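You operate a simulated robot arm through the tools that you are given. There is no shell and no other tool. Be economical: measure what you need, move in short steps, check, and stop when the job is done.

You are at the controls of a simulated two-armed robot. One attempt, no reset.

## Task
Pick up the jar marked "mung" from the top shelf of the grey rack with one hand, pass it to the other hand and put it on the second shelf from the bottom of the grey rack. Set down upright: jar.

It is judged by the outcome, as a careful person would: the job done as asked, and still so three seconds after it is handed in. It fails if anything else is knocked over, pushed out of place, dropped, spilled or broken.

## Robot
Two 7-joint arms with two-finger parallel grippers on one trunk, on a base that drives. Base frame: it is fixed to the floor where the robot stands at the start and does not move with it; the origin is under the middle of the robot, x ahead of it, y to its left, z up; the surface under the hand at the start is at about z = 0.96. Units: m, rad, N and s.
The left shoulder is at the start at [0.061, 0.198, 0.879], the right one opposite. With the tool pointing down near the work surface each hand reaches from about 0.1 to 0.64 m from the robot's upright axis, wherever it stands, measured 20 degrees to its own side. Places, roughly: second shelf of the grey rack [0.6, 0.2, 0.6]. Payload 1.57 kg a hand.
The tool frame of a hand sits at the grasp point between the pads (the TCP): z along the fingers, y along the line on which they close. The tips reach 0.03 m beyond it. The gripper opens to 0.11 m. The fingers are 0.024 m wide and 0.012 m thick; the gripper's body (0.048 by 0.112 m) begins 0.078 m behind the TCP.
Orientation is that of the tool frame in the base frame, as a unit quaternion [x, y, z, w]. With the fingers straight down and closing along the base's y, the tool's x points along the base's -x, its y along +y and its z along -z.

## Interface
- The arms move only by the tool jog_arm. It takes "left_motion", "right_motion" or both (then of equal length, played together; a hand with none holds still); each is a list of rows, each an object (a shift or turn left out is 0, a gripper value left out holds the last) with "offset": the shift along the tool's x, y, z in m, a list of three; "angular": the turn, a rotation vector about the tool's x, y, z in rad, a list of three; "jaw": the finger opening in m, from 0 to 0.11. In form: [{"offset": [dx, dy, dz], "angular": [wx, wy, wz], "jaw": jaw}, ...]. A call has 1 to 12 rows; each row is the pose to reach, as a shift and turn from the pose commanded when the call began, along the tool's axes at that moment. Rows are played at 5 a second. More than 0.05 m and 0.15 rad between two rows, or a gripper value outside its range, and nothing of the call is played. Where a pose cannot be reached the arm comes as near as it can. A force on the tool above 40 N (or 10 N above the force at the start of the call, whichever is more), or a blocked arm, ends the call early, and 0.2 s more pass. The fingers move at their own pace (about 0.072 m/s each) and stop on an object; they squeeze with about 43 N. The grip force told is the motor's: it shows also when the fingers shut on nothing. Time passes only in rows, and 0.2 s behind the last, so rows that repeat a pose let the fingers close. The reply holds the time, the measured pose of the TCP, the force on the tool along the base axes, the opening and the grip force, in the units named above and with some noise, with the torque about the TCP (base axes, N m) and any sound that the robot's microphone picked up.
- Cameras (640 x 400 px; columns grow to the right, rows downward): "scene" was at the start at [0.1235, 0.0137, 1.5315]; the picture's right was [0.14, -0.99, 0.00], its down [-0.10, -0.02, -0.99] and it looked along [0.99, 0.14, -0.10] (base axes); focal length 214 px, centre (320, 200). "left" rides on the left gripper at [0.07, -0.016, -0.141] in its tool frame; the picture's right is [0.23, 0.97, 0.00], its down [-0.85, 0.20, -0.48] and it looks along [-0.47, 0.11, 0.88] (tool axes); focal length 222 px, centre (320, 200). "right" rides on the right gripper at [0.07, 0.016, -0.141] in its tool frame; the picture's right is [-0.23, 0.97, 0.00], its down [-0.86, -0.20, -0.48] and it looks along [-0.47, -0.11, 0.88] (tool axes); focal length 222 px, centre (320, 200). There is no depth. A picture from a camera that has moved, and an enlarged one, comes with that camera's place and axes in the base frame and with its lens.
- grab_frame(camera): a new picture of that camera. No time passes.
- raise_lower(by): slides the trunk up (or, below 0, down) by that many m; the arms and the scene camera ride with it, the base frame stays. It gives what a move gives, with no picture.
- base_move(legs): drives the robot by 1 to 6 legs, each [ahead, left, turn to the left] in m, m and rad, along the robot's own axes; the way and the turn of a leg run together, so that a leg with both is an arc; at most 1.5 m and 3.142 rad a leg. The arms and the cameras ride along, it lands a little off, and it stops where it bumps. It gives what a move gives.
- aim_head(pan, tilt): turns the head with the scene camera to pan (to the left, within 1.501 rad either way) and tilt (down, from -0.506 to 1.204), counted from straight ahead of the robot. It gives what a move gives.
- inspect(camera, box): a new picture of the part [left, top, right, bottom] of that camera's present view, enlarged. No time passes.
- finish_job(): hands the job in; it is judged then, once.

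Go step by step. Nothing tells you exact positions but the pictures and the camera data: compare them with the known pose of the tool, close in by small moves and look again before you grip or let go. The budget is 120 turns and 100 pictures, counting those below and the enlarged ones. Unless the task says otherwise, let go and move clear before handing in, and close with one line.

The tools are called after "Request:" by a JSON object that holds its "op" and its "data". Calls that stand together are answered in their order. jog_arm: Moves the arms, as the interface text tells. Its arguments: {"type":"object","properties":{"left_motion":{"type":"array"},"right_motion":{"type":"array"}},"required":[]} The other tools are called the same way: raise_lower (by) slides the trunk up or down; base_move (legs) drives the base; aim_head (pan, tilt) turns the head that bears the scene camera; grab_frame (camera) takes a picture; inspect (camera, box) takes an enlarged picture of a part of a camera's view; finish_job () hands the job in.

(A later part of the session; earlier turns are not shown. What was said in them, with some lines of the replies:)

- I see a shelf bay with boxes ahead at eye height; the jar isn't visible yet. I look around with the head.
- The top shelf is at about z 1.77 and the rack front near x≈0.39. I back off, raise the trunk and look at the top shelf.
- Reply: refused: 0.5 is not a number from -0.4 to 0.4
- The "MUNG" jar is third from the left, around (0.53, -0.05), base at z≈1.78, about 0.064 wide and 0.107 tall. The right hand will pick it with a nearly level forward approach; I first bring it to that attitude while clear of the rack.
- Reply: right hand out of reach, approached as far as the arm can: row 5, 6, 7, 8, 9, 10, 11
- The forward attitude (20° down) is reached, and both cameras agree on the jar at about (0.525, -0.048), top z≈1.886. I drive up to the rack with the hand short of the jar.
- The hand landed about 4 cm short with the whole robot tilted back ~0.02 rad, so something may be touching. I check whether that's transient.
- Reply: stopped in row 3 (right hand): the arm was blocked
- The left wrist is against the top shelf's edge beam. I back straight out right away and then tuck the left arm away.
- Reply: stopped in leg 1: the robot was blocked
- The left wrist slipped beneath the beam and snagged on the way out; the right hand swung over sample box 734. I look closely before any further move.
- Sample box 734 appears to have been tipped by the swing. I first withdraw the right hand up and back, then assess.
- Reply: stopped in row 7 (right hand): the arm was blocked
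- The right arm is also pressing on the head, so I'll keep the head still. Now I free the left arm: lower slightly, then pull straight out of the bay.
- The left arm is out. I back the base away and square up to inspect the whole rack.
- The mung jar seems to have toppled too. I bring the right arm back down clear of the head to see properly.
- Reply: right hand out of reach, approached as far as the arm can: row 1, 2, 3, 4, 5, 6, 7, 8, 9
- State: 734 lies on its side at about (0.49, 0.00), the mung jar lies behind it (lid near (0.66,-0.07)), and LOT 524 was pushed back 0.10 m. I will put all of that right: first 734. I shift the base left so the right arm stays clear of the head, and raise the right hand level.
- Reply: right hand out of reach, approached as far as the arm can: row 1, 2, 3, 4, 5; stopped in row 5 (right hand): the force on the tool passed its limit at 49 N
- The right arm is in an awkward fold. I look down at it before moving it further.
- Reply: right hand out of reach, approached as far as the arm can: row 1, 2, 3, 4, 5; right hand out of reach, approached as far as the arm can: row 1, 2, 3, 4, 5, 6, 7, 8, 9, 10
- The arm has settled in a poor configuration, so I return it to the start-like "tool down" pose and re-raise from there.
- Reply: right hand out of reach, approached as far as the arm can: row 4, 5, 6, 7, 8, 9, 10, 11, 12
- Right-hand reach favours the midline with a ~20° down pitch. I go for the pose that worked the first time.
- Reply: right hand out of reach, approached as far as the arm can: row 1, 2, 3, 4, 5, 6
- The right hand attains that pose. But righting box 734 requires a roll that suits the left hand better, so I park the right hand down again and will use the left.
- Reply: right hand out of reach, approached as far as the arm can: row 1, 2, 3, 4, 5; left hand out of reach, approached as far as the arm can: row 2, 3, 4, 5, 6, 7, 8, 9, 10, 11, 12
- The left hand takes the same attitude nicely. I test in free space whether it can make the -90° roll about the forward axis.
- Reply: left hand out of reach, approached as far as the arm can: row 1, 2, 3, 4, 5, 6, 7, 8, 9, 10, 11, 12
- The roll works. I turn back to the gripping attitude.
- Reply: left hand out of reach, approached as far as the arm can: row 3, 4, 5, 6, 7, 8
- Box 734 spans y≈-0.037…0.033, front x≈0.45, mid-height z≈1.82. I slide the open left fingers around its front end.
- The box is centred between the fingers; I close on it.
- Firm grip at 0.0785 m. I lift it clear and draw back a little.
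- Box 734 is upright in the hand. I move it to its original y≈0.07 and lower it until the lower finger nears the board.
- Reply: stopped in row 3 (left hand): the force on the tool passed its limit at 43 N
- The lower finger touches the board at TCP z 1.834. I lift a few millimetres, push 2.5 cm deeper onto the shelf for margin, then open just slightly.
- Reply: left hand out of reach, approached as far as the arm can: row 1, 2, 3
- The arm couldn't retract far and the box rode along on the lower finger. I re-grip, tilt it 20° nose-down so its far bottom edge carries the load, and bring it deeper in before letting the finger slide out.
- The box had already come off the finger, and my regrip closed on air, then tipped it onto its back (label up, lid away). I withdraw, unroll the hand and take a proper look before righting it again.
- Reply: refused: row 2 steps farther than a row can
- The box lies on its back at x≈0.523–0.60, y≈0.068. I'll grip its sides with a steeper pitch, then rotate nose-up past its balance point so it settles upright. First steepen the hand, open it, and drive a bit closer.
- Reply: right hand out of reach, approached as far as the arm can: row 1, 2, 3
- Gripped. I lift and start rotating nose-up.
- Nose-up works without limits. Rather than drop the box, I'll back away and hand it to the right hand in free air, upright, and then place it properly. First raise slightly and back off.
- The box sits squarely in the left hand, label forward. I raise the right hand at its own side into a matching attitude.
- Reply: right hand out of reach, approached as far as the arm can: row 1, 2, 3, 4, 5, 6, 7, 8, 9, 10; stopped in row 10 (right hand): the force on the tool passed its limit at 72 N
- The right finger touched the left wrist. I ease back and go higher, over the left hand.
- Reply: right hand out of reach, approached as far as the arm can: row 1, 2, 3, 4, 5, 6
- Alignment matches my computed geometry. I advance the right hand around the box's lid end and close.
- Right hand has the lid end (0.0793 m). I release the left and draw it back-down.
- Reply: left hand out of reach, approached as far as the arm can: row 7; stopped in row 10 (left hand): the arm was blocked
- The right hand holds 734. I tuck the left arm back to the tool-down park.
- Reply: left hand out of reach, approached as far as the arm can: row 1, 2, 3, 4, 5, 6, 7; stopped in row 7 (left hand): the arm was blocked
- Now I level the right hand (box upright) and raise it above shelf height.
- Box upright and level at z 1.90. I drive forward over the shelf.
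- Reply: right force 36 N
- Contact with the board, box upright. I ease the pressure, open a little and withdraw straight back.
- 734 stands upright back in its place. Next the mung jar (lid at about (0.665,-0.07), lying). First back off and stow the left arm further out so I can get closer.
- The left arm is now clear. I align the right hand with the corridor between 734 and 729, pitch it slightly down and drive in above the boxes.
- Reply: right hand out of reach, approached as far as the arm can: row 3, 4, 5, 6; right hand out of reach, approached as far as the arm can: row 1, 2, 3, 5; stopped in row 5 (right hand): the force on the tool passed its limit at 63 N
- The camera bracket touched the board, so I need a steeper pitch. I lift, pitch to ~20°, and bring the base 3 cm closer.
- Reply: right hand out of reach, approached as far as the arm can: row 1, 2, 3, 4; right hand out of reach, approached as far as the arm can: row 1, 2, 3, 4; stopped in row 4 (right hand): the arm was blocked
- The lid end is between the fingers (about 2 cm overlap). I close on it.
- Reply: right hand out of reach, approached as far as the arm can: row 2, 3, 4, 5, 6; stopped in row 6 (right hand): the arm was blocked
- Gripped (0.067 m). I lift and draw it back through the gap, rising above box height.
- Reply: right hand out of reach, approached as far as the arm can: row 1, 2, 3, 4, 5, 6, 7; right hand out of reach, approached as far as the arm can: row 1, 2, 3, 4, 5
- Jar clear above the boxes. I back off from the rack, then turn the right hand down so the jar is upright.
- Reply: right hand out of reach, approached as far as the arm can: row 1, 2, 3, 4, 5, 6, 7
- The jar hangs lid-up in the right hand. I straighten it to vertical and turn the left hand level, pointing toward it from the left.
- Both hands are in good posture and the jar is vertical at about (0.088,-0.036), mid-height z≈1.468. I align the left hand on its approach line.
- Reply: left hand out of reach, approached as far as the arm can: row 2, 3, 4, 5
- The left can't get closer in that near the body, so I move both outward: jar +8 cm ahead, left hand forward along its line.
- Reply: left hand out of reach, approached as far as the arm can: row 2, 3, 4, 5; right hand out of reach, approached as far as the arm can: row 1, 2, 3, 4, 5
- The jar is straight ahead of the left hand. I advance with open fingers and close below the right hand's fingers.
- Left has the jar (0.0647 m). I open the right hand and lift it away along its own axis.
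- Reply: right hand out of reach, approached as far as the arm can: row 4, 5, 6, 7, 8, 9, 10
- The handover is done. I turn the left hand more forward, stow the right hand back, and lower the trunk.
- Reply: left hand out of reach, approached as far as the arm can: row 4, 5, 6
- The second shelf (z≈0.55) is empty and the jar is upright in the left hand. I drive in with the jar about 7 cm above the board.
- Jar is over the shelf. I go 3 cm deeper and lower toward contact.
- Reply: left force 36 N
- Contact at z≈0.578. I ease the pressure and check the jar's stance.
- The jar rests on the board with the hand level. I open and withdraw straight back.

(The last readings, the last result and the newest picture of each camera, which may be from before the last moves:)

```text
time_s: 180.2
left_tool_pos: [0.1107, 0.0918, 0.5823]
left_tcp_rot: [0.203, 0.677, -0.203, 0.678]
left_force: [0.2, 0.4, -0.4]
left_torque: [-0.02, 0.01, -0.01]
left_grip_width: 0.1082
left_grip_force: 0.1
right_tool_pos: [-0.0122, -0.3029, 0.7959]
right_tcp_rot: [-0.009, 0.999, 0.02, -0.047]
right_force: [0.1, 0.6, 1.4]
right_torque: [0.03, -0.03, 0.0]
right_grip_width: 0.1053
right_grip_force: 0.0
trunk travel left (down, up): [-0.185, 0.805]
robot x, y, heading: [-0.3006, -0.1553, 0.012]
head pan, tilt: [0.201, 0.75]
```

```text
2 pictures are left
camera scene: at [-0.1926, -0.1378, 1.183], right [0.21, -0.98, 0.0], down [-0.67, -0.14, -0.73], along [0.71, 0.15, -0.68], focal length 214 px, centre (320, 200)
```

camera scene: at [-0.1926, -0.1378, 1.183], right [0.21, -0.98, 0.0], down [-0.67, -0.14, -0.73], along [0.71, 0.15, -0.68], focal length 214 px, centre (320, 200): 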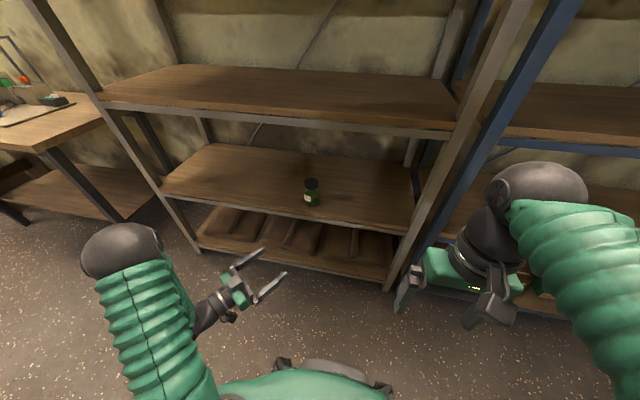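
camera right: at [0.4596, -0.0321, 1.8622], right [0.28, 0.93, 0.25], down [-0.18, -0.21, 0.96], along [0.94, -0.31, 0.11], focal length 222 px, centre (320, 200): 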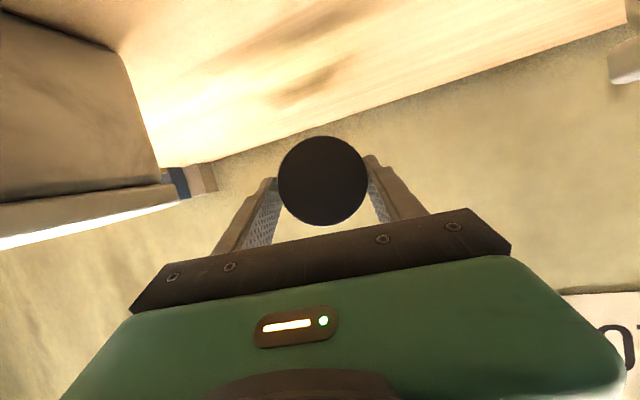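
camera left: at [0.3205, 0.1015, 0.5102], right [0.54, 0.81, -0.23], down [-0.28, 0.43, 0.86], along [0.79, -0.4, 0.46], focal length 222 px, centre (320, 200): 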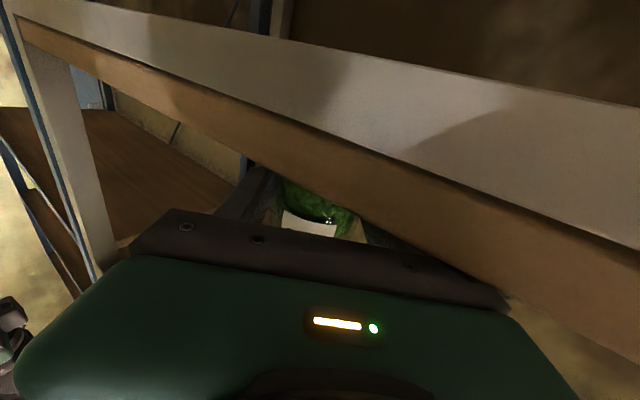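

The jar stands upright on the second shelf. One thing left to put right: LOT 524, which was pushed back 10 cm. I raise the trunk again and turn the left hand straight ahead, slightly pitched down.

Request:
{"op": "base_move", "data": {"legs": [[0, 0.27, -0.012]]}}

Request:
{"op": "raise_lower", "data": {"by": 0.4}}

Request:
{"op": "raise_lower", "data": {"by": 0.4}}

Request:
{"op": "jog_arm", "data": {"left_motion": [{"offset": [-0.02, 0, 0], "angular": [-0.1, 0.04, 0]}, {"offset": [-0.04, 0, 0], "angular": [-0.2, 0.09, 0]}, {"offset": [-0.06, 0, 0], "angular": [-0.3, 0.13, 0]}, {"offset": [-0.08, 0, 0], "angular": [-0.4, 0.18, 0]}, {"offset": [-0.1, 0, 0], "angular": [-0.5, 0.22, 0]}, {"offset": [-0.11, 0, 0], "angular": [-0.58, 0.26, 0]}, {"offset": [-0.11, 0, 0], "angular": [-0.58, 0.26, 0]}], "right_motion": [{"offset": [0, 0, 0.03]}, {"offset": [0, 0, 0.06]}, {"offset": [0, 0, 0.09]}, {"offset": [0, 0, 0.12]}, {"offset": [0, 0, 0.15]}, {"offset": [0, 0, 0.15]}, {"offset": [0, 0, 0.15]}]}}

```text
time_s: 182.1
left_tool_pos: [0.1137, 0.3556, 0.5816]
left_tcp_rot: [0.209, 0.675, -0.209, 0.676]
left_force: [0.1, 0.4, 0.3]
left_torque: [0.03, 0.02, 0.02]
left_grip_width: 0.1079
left_grip_force: 0.0
right_tool_pos: [-0.015, -0.0386, 0.794]
right_tcp_rot: [-0.001, 0.999, 0.021, -0.047]
right_force: [-0.1, 0.6, 0.4]
right_torque: [-0.02, 0.01, 0.01]
right_grip_width: 0.1051
right_grip_force: 0.1
trunk travel left (down, up): [-0.185, 0.805]
robot x, y, heading: [-0.3062, 0.1109, -0.0]
head pan, tilt: [0.201, 0.75]
```

```text
time_s: 185.9
left_tool_pos: [0.1127, 0.3575, 0.9805]
left_tcp_rot: [0.208, 0.675, -0.209, 0.676]
left_force: [-0.8, -0.1, -0.1]
left_torque: [0.01, 0.01, -0.03]
left_grip_width: 0.1078
left_grip_force: 0.1
right_tool_pos: [-0.0162, -0.037, 1.1943]
right_tcp_rot: [-0.001, 0.999, 0.02, -0.048]
right_force: [0.0, -0.1, 0.1]
right_torque: [-0.01, -0.02, -0.02]
right_grip_width: 0.1051
right_grip_force: 0.1
trunk travel left (down, up): [-0.585, 0.405]
robot x, y, heading: [-0.3049, 0.1179, -0.001]
head pan, tilt: [0.201, 0.75]
```

```text
time_s: 189.8
left_tool_pos: [0.1129, 0.3567, 1.3809]
left_tcp_rot: [0.208, 0.676, -0.209, 0.676]
left_force: [-0.6, -0.4, 0.2]
left_torque: [0.01, -0.03, -0.02]
left_grip_width: 0.1077
left_grip_force: 0.1
right_tool_pos: [-0.0141, -0.037, 1.5947]
right_tcp_rot: [0.0, 0.999, 0.019, -0.047]
right_force: [0.1, 0.5, -0.6]
right_torque: [-0.02, -0.04, -0.01]
right_grip_width: 0.1051
right_grip_force: 0.0
trunk travel left (down, up): [-0.985, 0.005]
robot x, y, heading: [-0.3053, 0.1119, -0.003]
head pan, tilt: [0.201, 0.75]
```

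```text
time_s: 191.4
left_tool_pos: [0.192, 0.3968, 1.54]
left_tcp_rot: [0.033, 0.788, 0.02, 0.614]
left_force: [-0.5, -0.3, 1.2]
left_torque: [-0.04, 0.03, 0.05]
left_grip_width: 0.1079
left_grip_force: 0.1
left hand out of reach, approached as far as the arm can: row 1, 2, 3, 4, 5, 6, 7
right_tool_pos: [-0.0302, -0.0335, 1.4438]
right_tcp_rot: [-0.001, 0.999, 0.021, -0.047]
right_force: [0.1, 1.0, -0.6]
right_torque: [0.02, 0.0, 0.02]
right_grip_width: 0.1051
right_grip_force: 0.1
trunk travel left (down, up): [-0.985, 0.005]
robot x, y, heading: [-0.3062, 0.1155, -0.003]
head pan, tilt: [0.201, 0.75]
```

Request:
{"op": "raise_lower", "data": {"by": -0.09}}

Request:
{"op": "base_move", "data": {"legs": [[0, -0.11, 0.003]]}}

Request:
{"op": "jog_arm", "data": {"left_motion": [{"angular": [0, 0, -0.03]}, {"angular": [0, 0, -0.07]}, {"angular": [0, 0, -0.07]}]}}

Request:
{"op": "grab_frame", "data": {"camera": "left"}}

```text
time_s: 192.6
left_tool_pos: [0.1924, 0.3995, 1.4489]
left_tcp_rot: [0.033, 0.787, 0.019, 0.615]
left_force: [0.5, -0.5, 0.1]
left_torque: [0.0, 0.0, 0.01]
left_grip_width: 0.1079
left_grip_force: 0.0
right_tool_pos: [-0.0302, -0.0321, 1.3546]
right_tcp_rot: [-0.001, 0.999, 0.02, -0.047]
right_force: [0.3, -0.2, 0.0]
right_torque: [0.03, -0.02, 0.0]
right_grip_width: 0.105
right_grip_force: 0.1
trunk travel left (down, up): [-0.895, 0.095]
robot x, y, heading: [-0.3024, 0.1131, 0.003]
head pan, tilt: [0.201, 0.75]
```

```text
time_s: 193.8
left_tool_pos: [0.1935, 0.3322, 1.4399]
left_tcp_rot: [0.02, 0.789, 0.011, 0.614]
left_force: [0.4, 1.4, -0.7]
left_torque: [-0.05, -0.01, -0.17]
left_grip_width: 0.1079
left_grip_force: 0.0
right_tool_pos: [-0.0288, -0.1026, 1.357]
right_tcp_rot: [-0.004, 0.999, 0.007, -0.048]
right_force: [0.5, 0.1, 0.4]
right_torque: [0.05, 0.03, 0.05]
right_grip_width: 0.1051
right_grip_force: 0.1
trunk travel left (down, up): [-0.895, 0.095]
robot x, y, heading: [-0.302, 0.0052, -0.0]
head pan, tilt: [0.201, 0.75]
```

```text
time_s: 194.6
left_tool_pos: [0.1941, 0.3109, 1.4433]
left_tcp_rot: [-0.004, 0.789, -0.002, 0.614]
left_force: [0.9, 0.6, -0.8]
left_torque: [-0.02, 0.0, -0.03]
left_grip_width: 0.1084
left_grip_force: 0.1
right_tool_pos: [-0.0283, -0.1219, 1.3554]
right_tcp_rot: [-0.006, 0.999, 0.016, -0.047]
right_force: [1.0, -0.5, -0.8]
right_torque: [0.02, 0.0, 0.01]
right_grip_width: 0.1052
right_grip_force: 0.0
trunk travel left (down, up): [-0.895, 0.095]
robot x, y, heading: [-0.3058, 0.0079, -0.001]
head pan, tilt: [0.201, 0.75]
```

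```text
1 pictures are left
camera left: at [0.0389, 0.2935, 1.4123], right [-0.06, 0.97, -0.23], down [-0.25, 0.21, 0.94], along [0.97, 0.11, 0.23], focal length 222 px, centre (320, 200)
```

left: 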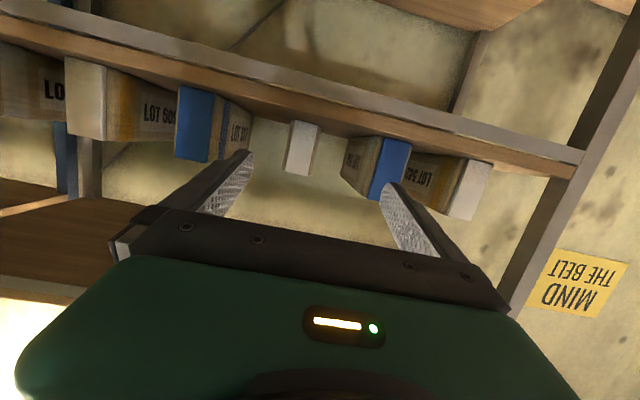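

LOT 524 is confirmed at y≈0.286, front x≈0.54, z 1.375–1.485. I drive in short of it and let the sway settle.

Request:
{"op": "base_move", "data": {"legs": [[0.29, -0.01, 0]]}}

Request:
{"op": "jog_arm", "data": {"left_motion": [{"offset": [0, 0, 0]}, {"offset": [0, 0, 0]}, {"offset": [0, 0, 0]}, {"offset": [0, 0, 0]}]}}

```text
time_s: 196.6
left_tool_pos: [0.4729, 0.3073, 1.446]
left_tcp_rot: [-0.004, 0.787, -0.004, 0.616]
left_force: [0.2, 1.3, 0.0]
left_torque: [-0.02, 0.01, -0.07]
left_grip_width: 0.1081
left_grip_force: 0.0
right_tool_pos: [0.2539, -0.1267, 1.3568]
right_tcp_rot: [-0.005, 0.999, 0.014, -0.044]
right_force: [-0.2, 0.8, -0.8]
right_torque: [0.0, -0.05, 0.03]
right_grip_width: 0.1052
right_grip_force: 0.0
trunk travel left (down, up): [-0.895, 0.095]
robot x, y, heading: [-0.0153, -0.0065, 0.003]
head pan, tilt: [0.201, 0.75]
```

```text
time_s: 197.6
left_tool_pos: [0.4809, 0.3027, 1.4437]
left_tcp_rot: [-0.004, 0.789, -0.001, 0.615]
left_force: [0.7, 0.9, -1.0]
left_torque: [-0.01, 0.0, -0.05]
left_grip_width: 0.1079
left_grip_force: 0.1
right_tool_pos: [0.2599, -0.1313, 1.3564]
right_tcp_rot: [-0.006, 0.999, 0.015, -0.047]
right_force: [-0.7, 0.1, -0.4]
right_torque: [0.01, 0.05, 0.0]
right_grip_width: 0.1047
right_grip_force: 0.0
trunk travel left (down, up): [-0.895, 0.095]
robot x, y, heading: [-0.016, 0.0007, 0.003]
head pan, tilt: [0.201, 0.75]
```

Request:
{"op": "jog_arm", "data": {"left_motion": [{"offset": [0, -0.016, 0]}, {"offset": [-0.005, -0.016, 0.022]}, {"offset": [-0.011, -0.016, 0.045]}, {"offset": [-0.017, -0.016, 0.068]}, {"offset": [-0.017, -0.016, 0.068]}]}}

```text
time_s: 198.8
left_tool_pos: [0.5496, 0.2773, 1.4473]
left_tcp_rot: [0.001, 0.788, -0.001, 0.615]
left_force: [-0.4, 0.0, 0.0]
left_torque: [0.01, 0.01, 0.04]
left_grip_width: 0.108
left_grip_force: 0.1
left hand out of reach, approached as far as the arm can: row 1
right_tool_pos: [0.2582, -0.1417, 1.3543]
right_tcp_rot: [-0.007, 0.999, 0.019, -0.047]
right_force: [0.8, -0.5, -0.7]
right_torque: [0.02, 0.02, 0.01]
right_grip_width: 0.1048
right_grip_force: 0.0
trunk travel left (down, up): [-0.895, 0.095]
robot x, y, heading: [-0.0179, -0.0024, 0.001]
head pan, tilt: [0.201, 0.75]
```

Request:
{"op": "jog_arm", "data": {"left_motion": [{"offset": [0, 0.008, 0], "jaw": 0.095}, {"offset": [0, 0.008, 0], "jaw": 0.08}, {"offset": [0, 0.008, 0], "jaw": 0.065}, {"offset": [0, 0.008, 0], "jaw": 0.05}, {"offset": [0, 0.008, 0], "jaw": 0.045}]}}

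```text
time_s: 200.0
left_tool_pos: [0.5513, 0.2858, 1.4463]
left_tcp_rot: [-0.002, 0.789, 0.001, 0.614]
left_force: [3.1, -0.2, 0.4]
left_torque: [0.1, 0.01, 0.69]
left_grip_width: 0.0716
left_grip_force: 42.8
right_tool_pos: [0.2612, -0.141, 1.3543]
right_tcp_rot: [-0.005, 0.999, 0.018, -0.047]
right_force: [-0.5, -1.3, 0.1]
right_torque: [0.0, 0.0, 0.02]
right_grip_width: 0.1053
right_grip_force: 0.0
trunk travel left (down, up): [-0.895, 0.095]
robot x, y, heading: [-0.0152, -0.001, 0.0]
head pan, tilt: [0.201, 0.75]
```

Gripped LOT 524 (0.072 m). I slide it straight back toward the front by 10 cm.

Request:
{"op": "jog_arm", "data": {"left_motion": [{"offset": [0.004, 0, -0.019]}, {"offset": [0.009, 0, -0.039]}, {"offset": [0.014, 0, -0.058]}, {"offset": [0.019, 0, -0.078]}, {"offset": [0.024, 0, -0.097]}, {"offset": [0.024, 0, -0.097]}]}}

```text
time_s: 201.4
left_tool_pos: [0.4718, 0.2952, 1.4552]
left_tcp_rot: [-0.002, 0.79, -0.001, 0.613]
left_force: [-0.2, 0.8, -15.3]
left_torque: [0.08, 1.74, 0.04]
left_grip_width: 0.0718
left_grip_force: 43.3
left hand out of reach, approached as far as the arm can: row 4, 5, 6
right_tool_pos: [0.2608, -0.1387, 1.3542]
right_tcp_rot: [-0.006, 0.999, 0.017, -0.048]
right_force: [0.1, -0.1, 0.2]
right_torque: [-0.01, 0.0, 0.02]
right_grip_width: 0.105
right_grip_force: 0.1
trunk travel left (down, up): [-0.895, 0.095]
robot x, y, heading: [-0.0165, -0.0016, 0.001]
head pan, tilt: [0.201, 0.75]
```

Request:
{"op": "jog_arm", "data": {"left_motion": [{"offset": [0, -0.01, 0]}, {"offset": [0, -0.014, 0]}]}}

Request:
{"op": "base_move", "data": {"legs": [[-0.02, 0, 0]]}}

Request:
{"op": "jog_arm", "data": {"left_motion": [{"offset": [0.003, 0, 0]}, {"offset": [0.006, 0, 0.001]}, {"offset": [0.009, 0, 0.002]}]}}

```text
time_s: 202.0
left_tool_pos: [0.478, 0.2807, 1.458]
left_tcp_rot: [-0.002, 0.79, 0.0, 0.613]
left_force: [1.4, -0.1, -14.7]
left_torque: [0.12, 1.52, 0.05]
left_grip_width: 0.0719
left_grip_force: 42.4
left hand out of reach, approached as far as the arm can: row 2
right_tool_pos: [0.2618, -0.1389, 1.3541]
right_tcp_rot: [-0.006, 0.999, 0.018, -0.048]
right_force: [-0.1, -0.3, 0.1]
right_torque: [-0.01, 0.01, -0.04]
right_grip_width: 0.1051
right_grip_force: 0.1
trunk travel left (down, up): [-0.895, 0.095]
robot x, y, heading: [-0.0184, -0.0007, 0.004]
head pan, tilt: [0.201, 0.75]
```

```text
time_s: 202.8
left_tool_pos: [0.4585, 0.2816, 1.4621]
left_tcp_rot: [-0.001, 0.788, 0.0, 0.616]
left_force: [-4.3, 0.6, -1.8]
left_torque: [0.47, -0.78, 0.3]
left_grip_width: 0.0717
left_grip_force: 43.0
right_tool_pos: [0.2418, -0.1386, 1.3535]
right_tcp_rot: [-0.005, 0.999, 0.019, -0.048]
right_force: [0.2, -0.1, -0.2]
right_torque: [0.03, 0.07, 0.02]
right_grip_width: 0.1053
right_grip_force: 0.1
trunk travel left (down, up): [-0.895, 0.095]
robot x, y, heading: [-0.0403, -0.0039, 0.006]
head pan, tilt: [0.201, 0.75]
```

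```text
time_s: 203.6
left_tool_pos: [0.4558, 0.2811, 1.457]
left_tcp_rot: [-0.001, 0.786, 0.0, 0.618]
left_force: [-2.0, 0.3, 0.3]
left_torque: [0.26, -1.52, 0.08]
left_grip_width: 0.0719
left_grip_force: 43.1
left hand out of reach, approached as far as the arm can: row 2, 3
right_tool_pos: [0.2372, -0.1398, 1.3542]
right_tcp_rot: [-0.006, 0.999, 0.017, -0.046]
right_force: [-0.2, 0.3, -1.3]
right_torque: [0.03, -0.01, -0.03]
right_grip_width: 0.1054
right_grip_force: 0.0
trunk travel left (down, up): [-0.895, 0.095]
robot x, y, heading: [-0.0355, 0.001, 0.006]
head pan, tilt: [0.201, 0.75]
```

Request:
{"op": "raise_lower", "data": {"by": -0.009}}

```text
time_s: 204.2
left_tool_pos: [0.4534, 0.2815, 1.4482]
left_tcp_rot: [0.0, 0.787, -0.001, 0.617]
left_force: [1.4, -0.7, -0.9]
left_torque: [0.03, 0.34, -0.12]
left_grip_width: 0.0718
left_grip_force: 42.8
right_tool_pos: [0.2348, -0.1398, 1.3462]
right_tcp_rot: [-0.006, 0.999, 0.017, -0.046]
right_force: [0.3, -0.6, 0.5]
right_torque: [-0.01, -0.03, 0.05]
right_grip_width: 0.1051
right_grip_force: 0.0
trunk travel left (down, up): [-0.886, 0.104]
robot x, y, heading: [-0.0384, 0.0008, -0.001]
head pan, tilt: [0.201, 0.75]
```

The box is back flush on the board with no load on the hand. I open and back straight out with the base.

Request:
{"op": "jog_arm", "data": {"left_motion": [{"jaw": 0.085}, {"jaw": 0.1}, {"jaw": 0.108}, {"jaw": 0.108}]}}

Request:
{"op": "base_move", "data": {"legs": [[-0.35, 0, 0]]}}

Request:
{"op": "aim_head", "data": {"pan": 0.14, "tilt": 0.35}}

Request:
{"op": "grab_frame", "data": {"camera": "scene"}}

```text
time_s: 205.2
left_tool_pos: [0.4593, 0.2804, 1.4483]
left_tcp_rot: [0.0, 0.787, -0.001, 0.617]
left_force: [-0.1, -0.9, 0.4]
left_torque: [0.0, -0.03, 0.0]
left_grip_width: 0.1078
left_grip_force: 0.1
right_tool_pos: [0.238, -0.1395, 1.3454]
right_tcp_rot: [-0.006, 0.999, 0.018, -0.047]
right_force: [-0.5, -0.3, -1.1]
right_torque: [-0.03, 0.0, 0.0]
right_grip_width: 0.1052
right_grip_force: 0.0
trunk travel left (down, up): [-0.886, 0.104]
robot x, y, heading: [-0.0423, -0.0028, 0.003]
head pan, tilt: [0.201, 0.75]
```

```text
time_s: 207.5
left_tool_pos: [0.1083, 0.2805, 1.4449]
left_tcp_rot: [-0.001, 0.788, 0.0, 0.616]
left_force: [0.1, -0.4, -0.3]
left_torque: [-0.02, -0.01, 0.03]
left_grip_width: 0.1078
left_grip_force: 0.0
right_tool_pos: [-0.1107, -0.1414, 1.345]
right_tcp_rot: [-0.008, 0.999, 0.018, -0.049]
right_force: [-0.3, 0.6, -0.7]
right_torque: [-0.01, 0.06, 0.04]
right_grip_width: 0.1052
right_grip_force: 0.0
trunk travel left (down, up): [-0.886, 0.104]
robot x, y, heading: [-0.3905, -0.0052, 0.008]
head pan, tilt: [0.201, 0.75]
```

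```text
time_s: 208.3
left_tool_pos: [0.1053, 0.2805, 1.4472]
left_tcp_rot: [-0.002, 0.787, 0.001, 0.617]
left_force: [0.5, -0.1, -0.1]
left_torque: [-0.04, 0.03, 0.0]
left_grip_width: 0.1079
left_grip_force: 0.0
right_tool_pos: [-0.1127, -0.1412, 1.3466]
right_tcp_rot: [-0.007, 0.999, 0.018, -0.048]
right_force: [0.6, 0.6, 1.4]
right_torque: [0.02, -0.04, 0.0]
right_grip_width: 0.1049
right_grip_force: 0.1
trunk travel left (down, up): [-0.886, 0.104]
robot x, y, heading: [-0.3925, -0.0036, 0.01]
head pan, tilt: [0.14, 0.351]
```

```text
0 pictures are left
camera scene: at [-0.2672, 0.0107, 1.9195], right [0.14, -0.99, 0.0], down [-0.34, -0.05, -0.94], along [0.93, 0.14, -0.35], focal length 214 px, centre (320, 200)
```

scene: 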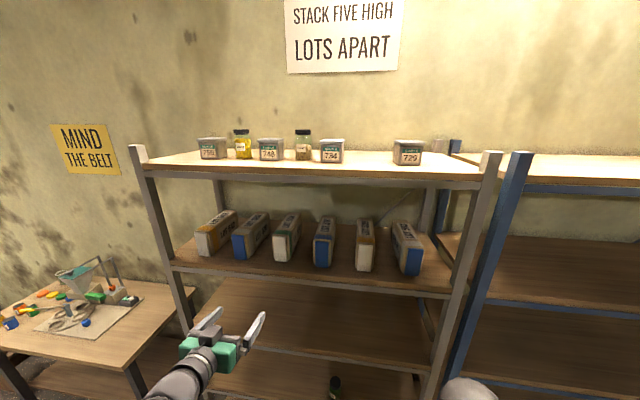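

The last picture shows everything upright. The mung jar is on the second shelf, box 734 is back on the top shelf, LOT 524 is back in its row, and both hands are clear. I hand the job in.

Request:
{"op": "finish_job", "data": {}}

```text
The job is handed in.
```

The mung jar is standing upright on the second shelf from the bottom of the grey rack, picked up with the right hand and passed to the left. It was not a clean run: early on my left wrist snagged on the top shelf's edge, which knocked over sample box 734 and the mung jar and pushed LOT 524 back about 10 cm. While putting 734 right I tipped it over once more. I then stood 734 back up within about 2 cm of where it had been and slid LOT 524 back into its row, both judged by eye from the camera pictures.
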